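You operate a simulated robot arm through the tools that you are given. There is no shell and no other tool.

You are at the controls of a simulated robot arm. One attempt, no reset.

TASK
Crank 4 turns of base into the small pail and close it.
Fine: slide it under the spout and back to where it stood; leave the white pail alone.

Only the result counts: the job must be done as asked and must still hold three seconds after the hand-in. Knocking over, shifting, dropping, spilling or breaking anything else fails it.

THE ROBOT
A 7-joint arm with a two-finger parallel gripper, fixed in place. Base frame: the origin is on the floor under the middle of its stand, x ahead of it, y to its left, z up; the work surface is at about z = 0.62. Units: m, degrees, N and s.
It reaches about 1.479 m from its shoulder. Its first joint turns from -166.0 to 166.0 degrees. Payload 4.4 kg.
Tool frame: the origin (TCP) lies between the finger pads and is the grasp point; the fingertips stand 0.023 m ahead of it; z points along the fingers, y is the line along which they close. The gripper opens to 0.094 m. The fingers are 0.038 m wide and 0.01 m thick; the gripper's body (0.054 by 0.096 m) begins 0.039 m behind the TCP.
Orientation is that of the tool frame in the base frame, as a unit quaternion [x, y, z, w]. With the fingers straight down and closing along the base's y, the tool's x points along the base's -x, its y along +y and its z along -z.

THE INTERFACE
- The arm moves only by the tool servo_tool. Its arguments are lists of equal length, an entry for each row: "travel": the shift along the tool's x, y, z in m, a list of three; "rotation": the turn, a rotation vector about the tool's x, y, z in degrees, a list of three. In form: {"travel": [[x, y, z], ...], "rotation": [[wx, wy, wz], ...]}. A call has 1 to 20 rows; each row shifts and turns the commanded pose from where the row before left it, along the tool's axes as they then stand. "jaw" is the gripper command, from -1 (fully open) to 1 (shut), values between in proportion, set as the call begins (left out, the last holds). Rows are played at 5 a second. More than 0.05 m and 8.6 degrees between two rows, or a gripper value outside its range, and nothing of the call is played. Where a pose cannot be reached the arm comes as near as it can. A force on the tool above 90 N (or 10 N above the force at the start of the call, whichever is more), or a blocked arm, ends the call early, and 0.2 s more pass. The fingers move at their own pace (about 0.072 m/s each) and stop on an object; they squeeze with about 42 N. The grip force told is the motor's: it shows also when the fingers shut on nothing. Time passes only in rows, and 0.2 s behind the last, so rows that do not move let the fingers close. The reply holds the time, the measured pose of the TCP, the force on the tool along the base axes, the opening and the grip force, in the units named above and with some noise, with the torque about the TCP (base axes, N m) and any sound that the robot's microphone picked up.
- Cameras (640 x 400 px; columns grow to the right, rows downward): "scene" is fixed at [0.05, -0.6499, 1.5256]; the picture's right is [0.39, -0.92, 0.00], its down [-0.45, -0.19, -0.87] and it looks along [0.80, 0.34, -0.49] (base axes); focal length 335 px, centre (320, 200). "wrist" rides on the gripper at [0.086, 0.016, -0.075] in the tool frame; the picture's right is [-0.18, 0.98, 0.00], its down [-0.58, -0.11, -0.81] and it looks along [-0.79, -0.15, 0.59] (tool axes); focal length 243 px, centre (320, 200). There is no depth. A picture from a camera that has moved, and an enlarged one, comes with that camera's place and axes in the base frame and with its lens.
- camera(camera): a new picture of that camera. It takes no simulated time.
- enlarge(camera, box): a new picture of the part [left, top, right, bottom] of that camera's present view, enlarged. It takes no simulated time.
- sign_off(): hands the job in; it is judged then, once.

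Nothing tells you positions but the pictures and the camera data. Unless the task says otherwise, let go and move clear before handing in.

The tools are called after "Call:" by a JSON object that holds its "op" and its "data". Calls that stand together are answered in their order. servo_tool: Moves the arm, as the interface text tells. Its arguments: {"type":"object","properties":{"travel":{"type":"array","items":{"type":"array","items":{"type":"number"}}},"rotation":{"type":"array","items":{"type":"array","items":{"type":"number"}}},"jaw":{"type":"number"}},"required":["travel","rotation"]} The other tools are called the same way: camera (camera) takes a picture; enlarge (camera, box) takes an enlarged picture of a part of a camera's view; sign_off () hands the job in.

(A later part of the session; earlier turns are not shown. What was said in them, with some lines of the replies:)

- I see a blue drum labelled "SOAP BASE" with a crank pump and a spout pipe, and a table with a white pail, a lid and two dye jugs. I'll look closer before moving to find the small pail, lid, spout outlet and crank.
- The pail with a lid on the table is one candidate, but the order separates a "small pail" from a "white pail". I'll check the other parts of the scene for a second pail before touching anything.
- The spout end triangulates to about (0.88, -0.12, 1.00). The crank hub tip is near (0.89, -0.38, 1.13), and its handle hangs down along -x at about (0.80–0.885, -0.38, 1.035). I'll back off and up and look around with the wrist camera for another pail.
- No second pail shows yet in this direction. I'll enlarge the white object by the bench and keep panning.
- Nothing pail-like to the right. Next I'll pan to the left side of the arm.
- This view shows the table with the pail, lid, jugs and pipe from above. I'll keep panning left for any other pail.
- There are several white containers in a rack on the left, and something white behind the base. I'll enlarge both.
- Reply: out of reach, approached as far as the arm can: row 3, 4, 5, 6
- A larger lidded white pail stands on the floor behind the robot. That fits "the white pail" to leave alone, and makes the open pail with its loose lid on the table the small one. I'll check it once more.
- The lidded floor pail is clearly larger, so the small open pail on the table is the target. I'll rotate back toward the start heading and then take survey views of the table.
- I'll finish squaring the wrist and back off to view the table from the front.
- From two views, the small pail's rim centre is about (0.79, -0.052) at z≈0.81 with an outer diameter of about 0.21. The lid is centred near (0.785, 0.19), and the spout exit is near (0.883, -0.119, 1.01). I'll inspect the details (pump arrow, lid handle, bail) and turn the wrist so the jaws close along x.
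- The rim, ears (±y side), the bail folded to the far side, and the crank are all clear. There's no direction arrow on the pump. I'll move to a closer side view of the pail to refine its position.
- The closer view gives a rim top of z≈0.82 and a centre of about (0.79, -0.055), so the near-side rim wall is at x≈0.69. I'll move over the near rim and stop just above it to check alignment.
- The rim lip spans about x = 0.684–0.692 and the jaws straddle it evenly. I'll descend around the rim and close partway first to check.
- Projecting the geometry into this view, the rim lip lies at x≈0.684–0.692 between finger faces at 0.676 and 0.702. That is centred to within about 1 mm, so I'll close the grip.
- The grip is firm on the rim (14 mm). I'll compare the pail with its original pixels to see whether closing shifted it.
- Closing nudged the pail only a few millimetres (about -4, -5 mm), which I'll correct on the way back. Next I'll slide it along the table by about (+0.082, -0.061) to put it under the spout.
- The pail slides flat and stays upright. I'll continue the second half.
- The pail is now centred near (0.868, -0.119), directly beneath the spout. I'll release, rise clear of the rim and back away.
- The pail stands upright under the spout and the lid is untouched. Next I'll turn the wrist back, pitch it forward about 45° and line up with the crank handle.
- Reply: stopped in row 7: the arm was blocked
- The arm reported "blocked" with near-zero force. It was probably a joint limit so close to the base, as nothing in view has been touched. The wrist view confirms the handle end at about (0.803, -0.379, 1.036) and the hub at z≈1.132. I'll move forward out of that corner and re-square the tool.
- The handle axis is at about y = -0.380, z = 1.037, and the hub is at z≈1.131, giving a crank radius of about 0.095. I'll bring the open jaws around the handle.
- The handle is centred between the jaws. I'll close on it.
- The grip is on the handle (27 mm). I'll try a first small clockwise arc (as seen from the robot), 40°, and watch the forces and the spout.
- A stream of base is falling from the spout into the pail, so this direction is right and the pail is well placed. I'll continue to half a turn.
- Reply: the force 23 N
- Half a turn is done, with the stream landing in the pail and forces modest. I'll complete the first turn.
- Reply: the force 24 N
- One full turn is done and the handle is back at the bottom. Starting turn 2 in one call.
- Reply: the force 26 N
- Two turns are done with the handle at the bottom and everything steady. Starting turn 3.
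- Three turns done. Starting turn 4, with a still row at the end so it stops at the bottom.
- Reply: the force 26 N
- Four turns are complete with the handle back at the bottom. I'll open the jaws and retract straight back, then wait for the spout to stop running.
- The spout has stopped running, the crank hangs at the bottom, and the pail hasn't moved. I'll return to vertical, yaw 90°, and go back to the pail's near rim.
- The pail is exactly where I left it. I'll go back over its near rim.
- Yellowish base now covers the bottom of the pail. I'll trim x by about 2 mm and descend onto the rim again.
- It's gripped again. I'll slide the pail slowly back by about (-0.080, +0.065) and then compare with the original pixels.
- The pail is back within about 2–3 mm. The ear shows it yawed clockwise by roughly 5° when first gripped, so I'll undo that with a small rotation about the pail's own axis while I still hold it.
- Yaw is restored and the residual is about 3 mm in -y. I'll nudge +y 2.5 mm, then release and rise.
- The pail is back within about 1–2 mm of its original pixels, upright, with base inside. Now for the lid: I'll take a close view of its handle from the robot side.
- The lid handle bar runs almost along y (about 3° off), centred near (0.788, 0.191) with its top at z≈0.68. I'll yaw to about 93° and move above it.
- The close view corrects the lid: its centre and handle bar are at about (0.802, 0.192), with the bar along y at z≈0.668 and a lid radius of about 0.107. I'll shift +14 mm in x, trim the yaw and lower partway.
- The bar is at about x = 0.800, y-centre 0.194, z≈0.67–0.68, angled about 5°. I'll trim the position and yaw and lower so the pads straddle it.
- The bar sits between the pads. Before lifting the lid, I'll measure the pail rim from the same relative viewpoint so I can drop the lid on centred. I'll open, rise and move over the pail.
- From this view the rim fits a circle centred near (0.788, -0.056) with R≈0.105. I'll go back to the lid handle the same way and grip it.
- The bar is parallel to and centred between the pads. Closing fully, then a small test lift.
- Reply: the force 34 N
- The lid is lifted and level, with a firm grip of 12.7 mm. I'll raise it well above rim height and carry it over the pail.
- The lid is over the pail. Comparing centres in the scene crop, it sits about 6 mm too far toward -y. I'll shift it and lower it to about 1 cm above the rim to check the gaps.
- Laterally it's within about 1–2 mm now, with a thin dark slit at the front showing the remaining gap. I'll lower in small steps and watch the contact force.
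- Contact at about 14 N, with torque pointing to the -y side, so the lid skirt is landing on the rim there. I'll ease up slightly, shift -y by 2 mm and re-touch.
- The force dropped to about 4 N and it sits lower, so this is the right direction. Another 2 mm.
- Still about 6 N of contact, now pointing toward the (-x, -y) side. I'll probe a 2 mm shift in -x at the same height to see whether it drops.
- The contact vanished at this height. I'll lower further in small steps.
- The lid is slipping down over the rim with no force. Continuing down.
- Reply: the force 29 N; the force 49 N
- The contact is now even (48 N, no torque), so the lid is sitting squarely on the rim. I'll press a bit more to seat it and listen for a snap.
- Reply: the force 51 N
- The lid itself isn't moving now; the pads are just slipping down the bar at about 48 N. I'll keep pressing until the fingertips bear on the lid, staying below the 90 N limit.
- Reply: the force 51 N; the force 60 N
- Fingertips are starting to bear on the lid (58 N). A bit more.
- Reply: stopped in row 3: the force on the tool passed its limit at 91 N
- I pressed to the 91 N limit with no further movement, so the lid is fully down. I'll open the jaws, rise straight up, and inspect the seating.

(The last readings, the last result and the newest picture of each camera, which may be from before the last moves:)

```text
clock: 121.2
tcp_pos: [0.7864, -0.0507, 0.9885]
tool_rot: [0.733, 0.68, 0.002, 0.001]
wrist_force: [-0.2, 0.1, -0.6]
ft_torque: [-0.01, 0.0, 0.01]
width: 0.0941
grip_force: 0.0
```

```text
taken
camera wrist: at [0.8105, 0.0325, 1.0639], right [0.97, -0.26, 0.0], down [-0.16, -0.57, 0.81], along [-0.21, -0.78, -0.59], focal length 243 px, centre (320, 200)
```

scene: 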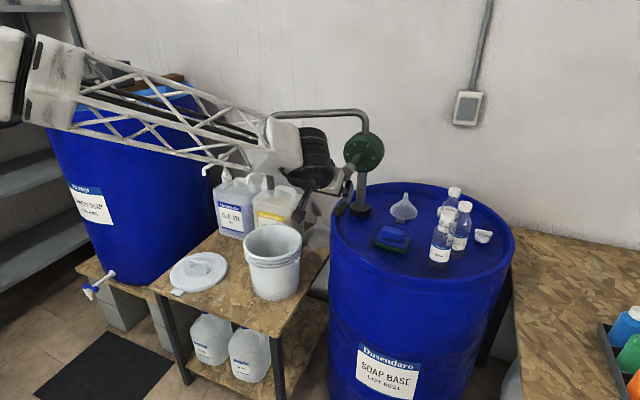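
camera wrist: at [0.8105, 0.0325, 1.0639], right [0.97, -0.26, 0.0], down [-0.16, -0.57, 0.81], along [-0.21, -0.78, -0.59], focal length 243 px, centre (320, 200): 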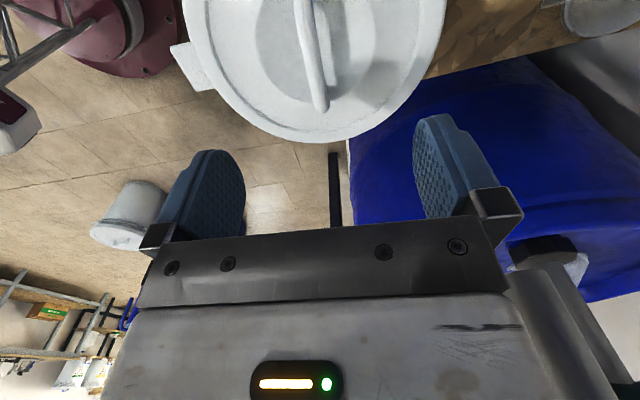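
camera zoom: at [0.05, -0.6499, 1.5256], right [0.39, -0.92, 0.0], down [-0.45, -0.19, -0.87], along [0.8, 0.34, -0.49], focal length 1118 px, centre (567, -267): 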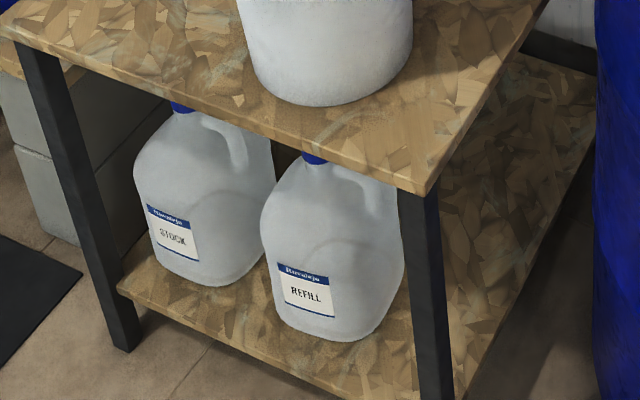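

On release the lid settled level; the gripper had been holding its near edge slightly up. I'll inspect the seating closely.

Call:
{"op": "enlarge", "data": {"camera": "scene", "box": [200, 235, 290, 291]}}

Call:
{"op": "enlarge", "data": {"camera": "scene", "box": [150, 200, 310, 300]}}

Call:
{"op": "enlarge", "data": {"camera": "wrist", "box": [160, 0, 480, 200]}}

```text
7.11 times, centred on (245, 263) of scene
camera zoom: at [0.05, -0.6499, 1.5256], right [0.39, -0.92, 0.0], down [-0.45, -0.19, -0.87], along [0.8, 0.34, -0.49], focal length 2385 px, centre (853, -248)
```

zoom: 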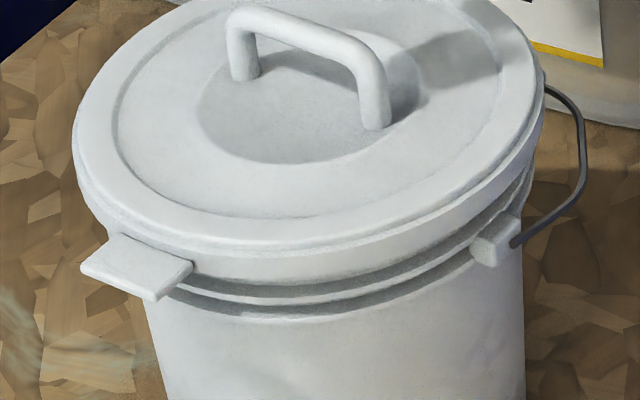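

```text
4.00 times, centred on (230, 250) of scene
camera zoom: at [0.05, -0.6499, 1.5256], right [0.39, -0.92, 0.0], down [-0.45, -0.19, -0.87], along [0.8, 0.34, -0.49], focal length 1342 px, centre (680, 0)
```

zoom: 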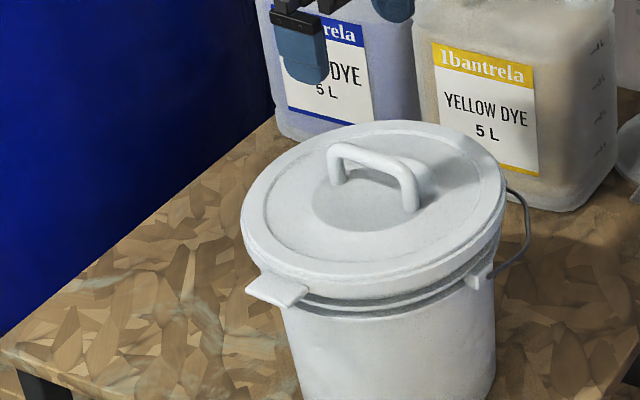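

```text
2.00 times, centred on (320, 100) of wrist
camera zoom: at [0.8105, 0.0325, 1.0639], right [0.97, -0.26, 0.0], down [-0.16, -0.57, 0.81], along [-0.21, -0.78, -0.59], focal length 485 px, centre (320, 400)
```

zoom: 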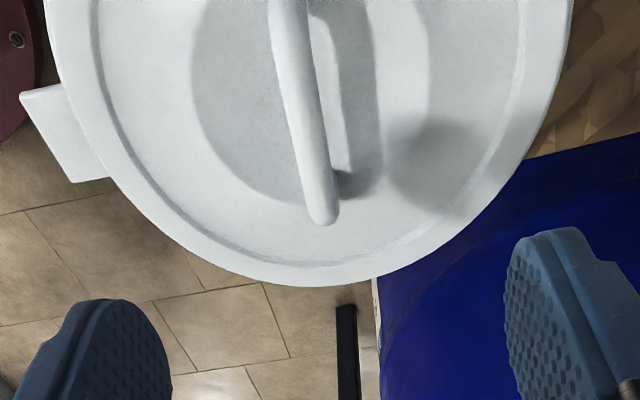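

The lid sits level over the rim with an even skirt. To be sure it's fully seated, I'll close the fingers and press straight down on the middle of the handle.

Call:
{"op": "servo_tool", "data": {"travel": [[0, 0, 0], [0, 0, 0], [0, 0, 0], [0, 0, 0], [0, -0.001, 0.03], [0, 0, 0.03], [0, 0, 0.01], [0, 0, 0]], "rotation": [[0, 0, 0], [0, 0, 0], [0, 0, 0], [0, 0, 0], [0, 0, 0], [0, 0, 0], [0, 0, 0], [0, 0, 0]], "jaw": 1}}

Call:
{"op": "camera", "data": {"camera": "wrist"}}

Call:
{"op": "enlarge", "data": {"camera": "scene", "box": [180, 200, 308, 280]}}

```text
clock: 123.0
tcp_pos: [0.7859, -0.0525, 0.9194]
tool_rot: [0.733, 0.68, 0.001, 0.002]
wrist_force: [0.3, -0.2, 0.8]
ft_torque: [-0.01, 0.01, 0.02]
width: 0.0002
grip_force: 41.4
```

```text
taken
camera wrist: at [0.8098, 0.0313, 0.9942], right [0.97, -0.26, 0.0], down [-0.16, -0.57, 0.81], along [-0.21, -0.78, -0.59], focal length 243 px, centre (320, 200)
```

wrist: 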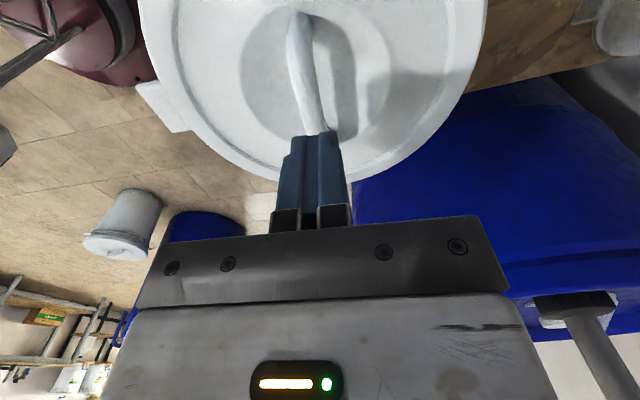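

```text
5.00 times, centred on (244, 240) of scene
camera zoom: at [0.05, -0.6499, 1.5256], right [0.39, -0.92, 0.0], down [-0.45, -0.19, -0.87], along [0.8, 0.34, -0.49], focal length 1677 px, centre (700, 0)
```

zoom: 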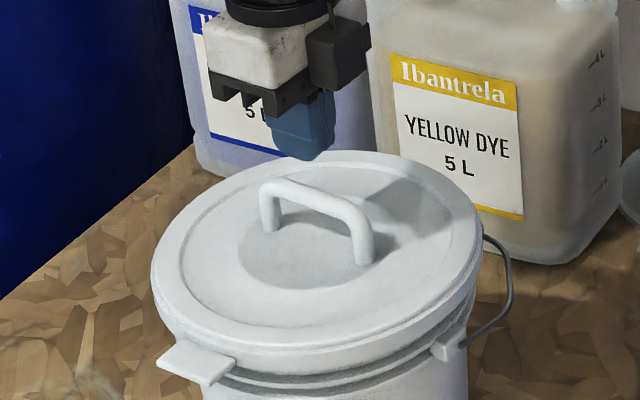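

The closed fingertips are lined up over the bar. I'll lower gently to contact and press.

Call:
{"op": "servo_tool", "data": {"travel": [[0, 0, 0.008], [0, 0, 0.006], [0, 0, 0.004], [0, 0, 0]], "rotation": [[0, 0, 0], [0, 0, 0], [0, 0, 0], [0, 0, 0]]}}

Call:
{"op": "servo_tool", "data": {"travel": [[0, 0, 0.003], [0, 0, 0.003], [0, 0, 0.003], [0, 0, 0]], "rotation": [[0, 0, 0], [0, 0, 0], [0, 0, 0], [0, 0, 0]]}}

```text
clock: 124.0
tcp_pos: [0.7858, -0.0524, 0.9007]
tool_rot: [0.734, 0.68, 0.002, 0.001]
wrist_force: [0.1, -0.3, 0.8]
ft_torque: [-0.01, -0.03, -0.01]
width: 0.0002
grip_force: 41.9
```

```text
clock: 125.0
tcp_pos: [0.7861, -0.0523, 0.8949]
tool_rot: [0.734, 0.68, 0.003, 0.003]
wrist_force: [-2.6, -4.7, 29.7]
ft_torque: [-0.07, 0.19, -0.03]
width: 0.0001
grip_force: 41.8
heard: snap
```

I heard a snap, so the lid has locked on. I'll press a touch more to confirm it's home, then look.

Call:
{"op": "servo_tool", "data": {"travel": [[0, 0, 0.0015], [0, 0, 0.0015], [0, 0, 0]], "rotation": [[0, 0, 0], [0, 0, 0], [0, 0, 0]]}}

Call:
{"op": "enlarge", "data": {"camera": "scene", "box": [180, 200, 308, 280]}}

```text
clock: 125.9
tcp_pos: [0.789, -0.0513, 0.8946]
tool_rot: [0.734, 0.68, 0.003, 0.004]
wrist_force: [-10.6, 2.3, 19.2]
ft_torque: [0.06, 0.38, 0.0]
width: 0.0
grip_force: 42.0
stopped in row 3: the force on the tool passed its limit at 92 N (the readings are from after the stop); the commanded pose is now the measured one
```

```text
5.00 times, centred on (244, 240) of scene
camera zoom: at [0.05, -0.6499, 1.5256], right [0.39, -0.92, 0.0], down [-0.45, -0.19, -0.87], along [0.8, 0.34, -0.49], focal length 1677 px, centre (700, 0)
```

zoom: 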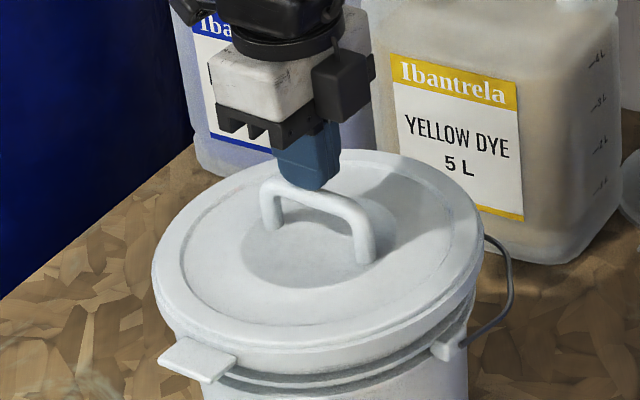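

The lid is firmly home. I'll raise straight up and move clear, then do a final check of everything.

Call:
{"op": "servo_tool", "data": {"travel": [[0, 0, -0.01], [0, 0, -0.03], [0, 0, -0.04], [0, 0, -0.04], [0, -0.04, -0.03], [0, -0.04, -0.03], [0, -0.04, -0.03], [0, -0.04, -0.03], [0, -0.04, -0.03], [0, 0, 0]], "rotation": [[0, 0, 0], [0, 0, 0], [0, 0, 0], [0, 0, 0], [0, 0, 0], [0, 0, 0], [0, 0, 0], [0, 0, 0], [0, 0, 0], [0, 0, 0]]}}

Call:
{"op": "camera", "data": {"camera": "scene"}}

Call:
{"op": "enlarge", "data": {"camera": "scene", "box": [150, 200, 310, 300]}}

Call:
{"op": "enlarge", "data": {"camera": "scene", "box": [150, 280, 342, 400]}}

Call:
{"op": "enlarge", "data": {"camera": "scene", "box": [160, 100, 480, 300]}}

```text
clock: 128.1
tcp_pos: [0.5856, -0.036, 1.1616]
tool_rot: [0.733, 0.68, 0.002, 0.004]
wrist_force: [0.0, 0.0, -0.6]
ft_torque: [-0.04, -0.01, 0.01]
width: 0.0
grip_force: 41.9
```

```text
taken
```

scene: 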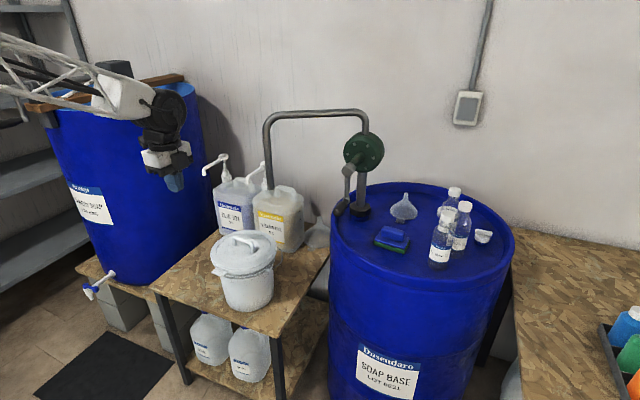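

```text
4.00 times, centred on (230, 250) of scene
camera zoom: at [0.05, -0.6499, 1.5256], right [0.39, -0.92, 0.0], down [-0.45, -0.19, -0.87], along [0.8, 0.34, -0.49], focal length 1342 px, centre (680, 0)
```

zoom: 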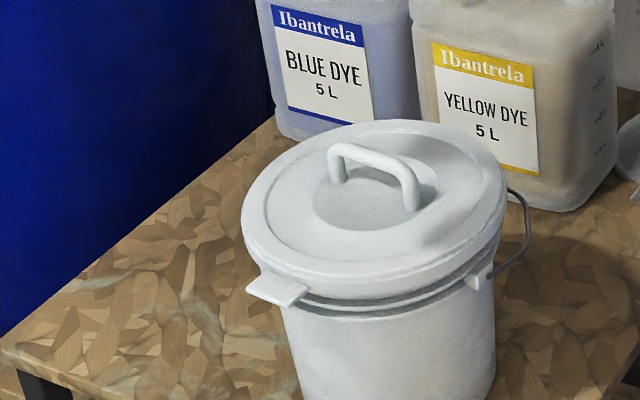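

```text
3.33 times, centred on (246, 340) of scene
camera zoom: at [0.05, -0.6499, 1.5256], right [0.39, -0.92, 0.0], down [-0.45, -0.19, -0.87], along [0.8, 0.34, -0.49], focal length 1118 px, centre (567, -267)
```

zoom: 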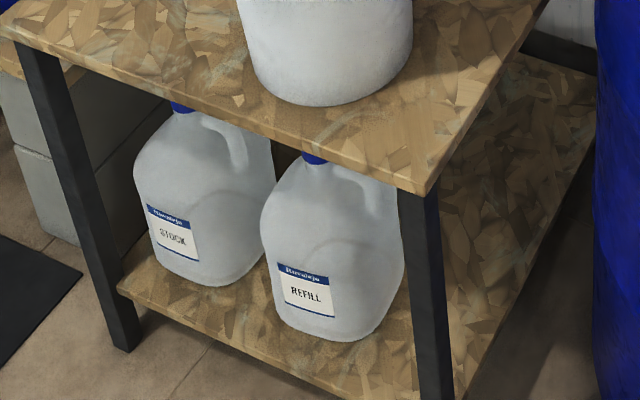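

```text
2.00 times, centred on (320, 200) of scene
camera zoom: at [0.05, -0.6499, 1.5256], right [0.39, -0.92, 0.0], down [-0.45, -0.19, -0.87], along [0.8, 0.34, -0.49], focal length 671 px, centre (320, 200)
```

zoom: 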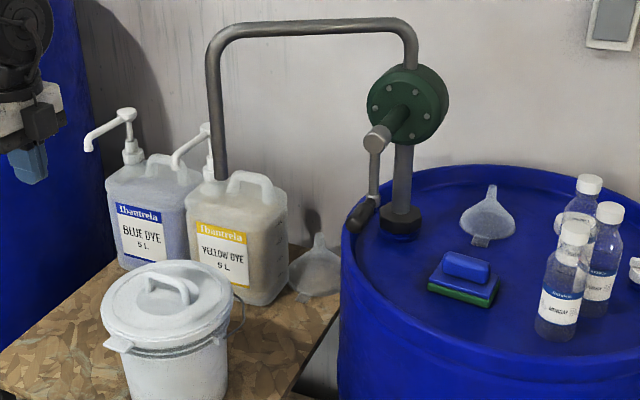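

Everything looks right: the pail is back at its original pixels with the lid level, the crank is down, and the jugs, funnel and bottles are undisturbed. One last side view with the wrist camera to check the lid's far side.

Call:
{"op": "servo_tool", "data": {"travel": [[0.0351, 0.0187, 0.0157], [0.0351, 0.0187, 0.0157], [0.0351, 0.0187, 0.0157], [0.0351, 0.0187, 0.0157], [0.0351, 0.0187, 0.0157], [0.0351, 0.0187, 0.0157], [0.0351, 0.0187, 0.0157], [0, 0, 0]], "rotation": [[0, 0, 0], [0, 0, 0], [0, 0, 0], [0, 0, 0], [0, 0, 0], [0, 0, 0], [0, 0, 0], [0, 0, 0]], "jaw": -1}}

Call:
{"op": "camera", "data": {"camera": "wrist"}}

Call:
{"op": "enlarge", "data": {"camera": "wrist", "box": [250, 40, 450, 220]}}

```text
clock: 129.9
tcp_pos: [0.7356, 0.1985, 1.0521]
tool_rot: [0.735, 0.679, 0.003, 0.004]
wrist_force: [1.0, -0.7, 0.8]
ft_torque: [-0.03, 0.0, 0.0]
width: 0.094
grip_force: 0.0
```

```text
taken
camera wrist: at [0.7595, 0.2833, 1.1272], right [0.97, -0.26, 0.01], down [-0.16, -0.57, 0.81], along [-0.2, -0.78, -0.59], focal length 243 px, centre (320, 200)
```

wrist: 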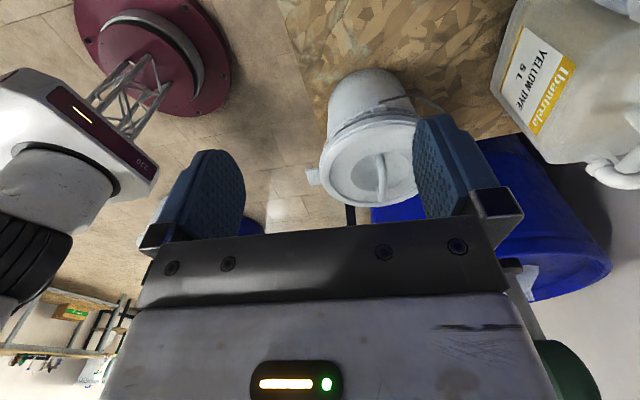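

```text
2.22 times, centred on (350, 130) of wrist
camera zoom: at [0.7595, 0.2833, 1.1272], right [0.97, -0.26, 0.01], down [-0.16, -0.57, 0.81], along [-0.2, -0.78, -0.59], focal length 539 px, centre (253, 356)
```

zoom: 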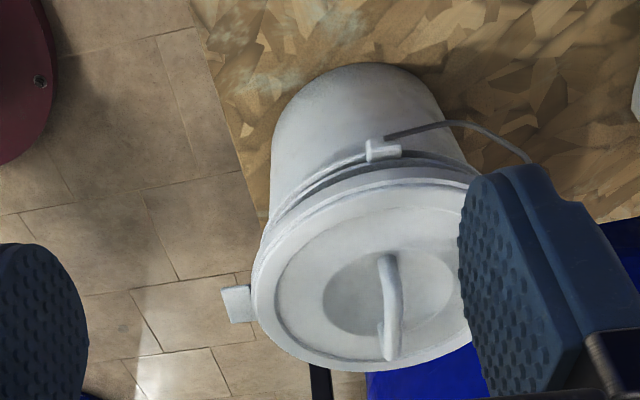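

The lid is evenly seated all round, the table is dry, the pail stands where it did at the start, and the large white pail on the floor was not touched. The gripper is open and clear, so I'm handing in.

Call:
{"op": "sign_off", "data": {}}

```text
The job is handed in.
```

The small pail has its four turns of base and is closed. It stands back where it started, and I've handed the job in; I don't have the verdict.

- **Which pail:** I took the open pail on the table, with its lid lying loose beside it, as the small one. I took the larger lidded pail on the floor behind the arm as "the white pail" and left it alone.
- **Pumping:** I slid the pail under the spout and turned the crank four full turns, clockwise as seen from the robot. The handle finished at the bottom, where it began. The base ran into the pail, and I saw no spill or drips.
- **Return:** I slid the pail back along the table. Its outline matches the starting picture to within a few millimetres.
- **Lid:** It didn't lock at first, so I pressed on the handle until I heard a snap. After that it pushed no further under about 90 N, and it looks level all round.

The jugs, funnel and bottles look the same as at the start. The gripper is open and clear of everything.
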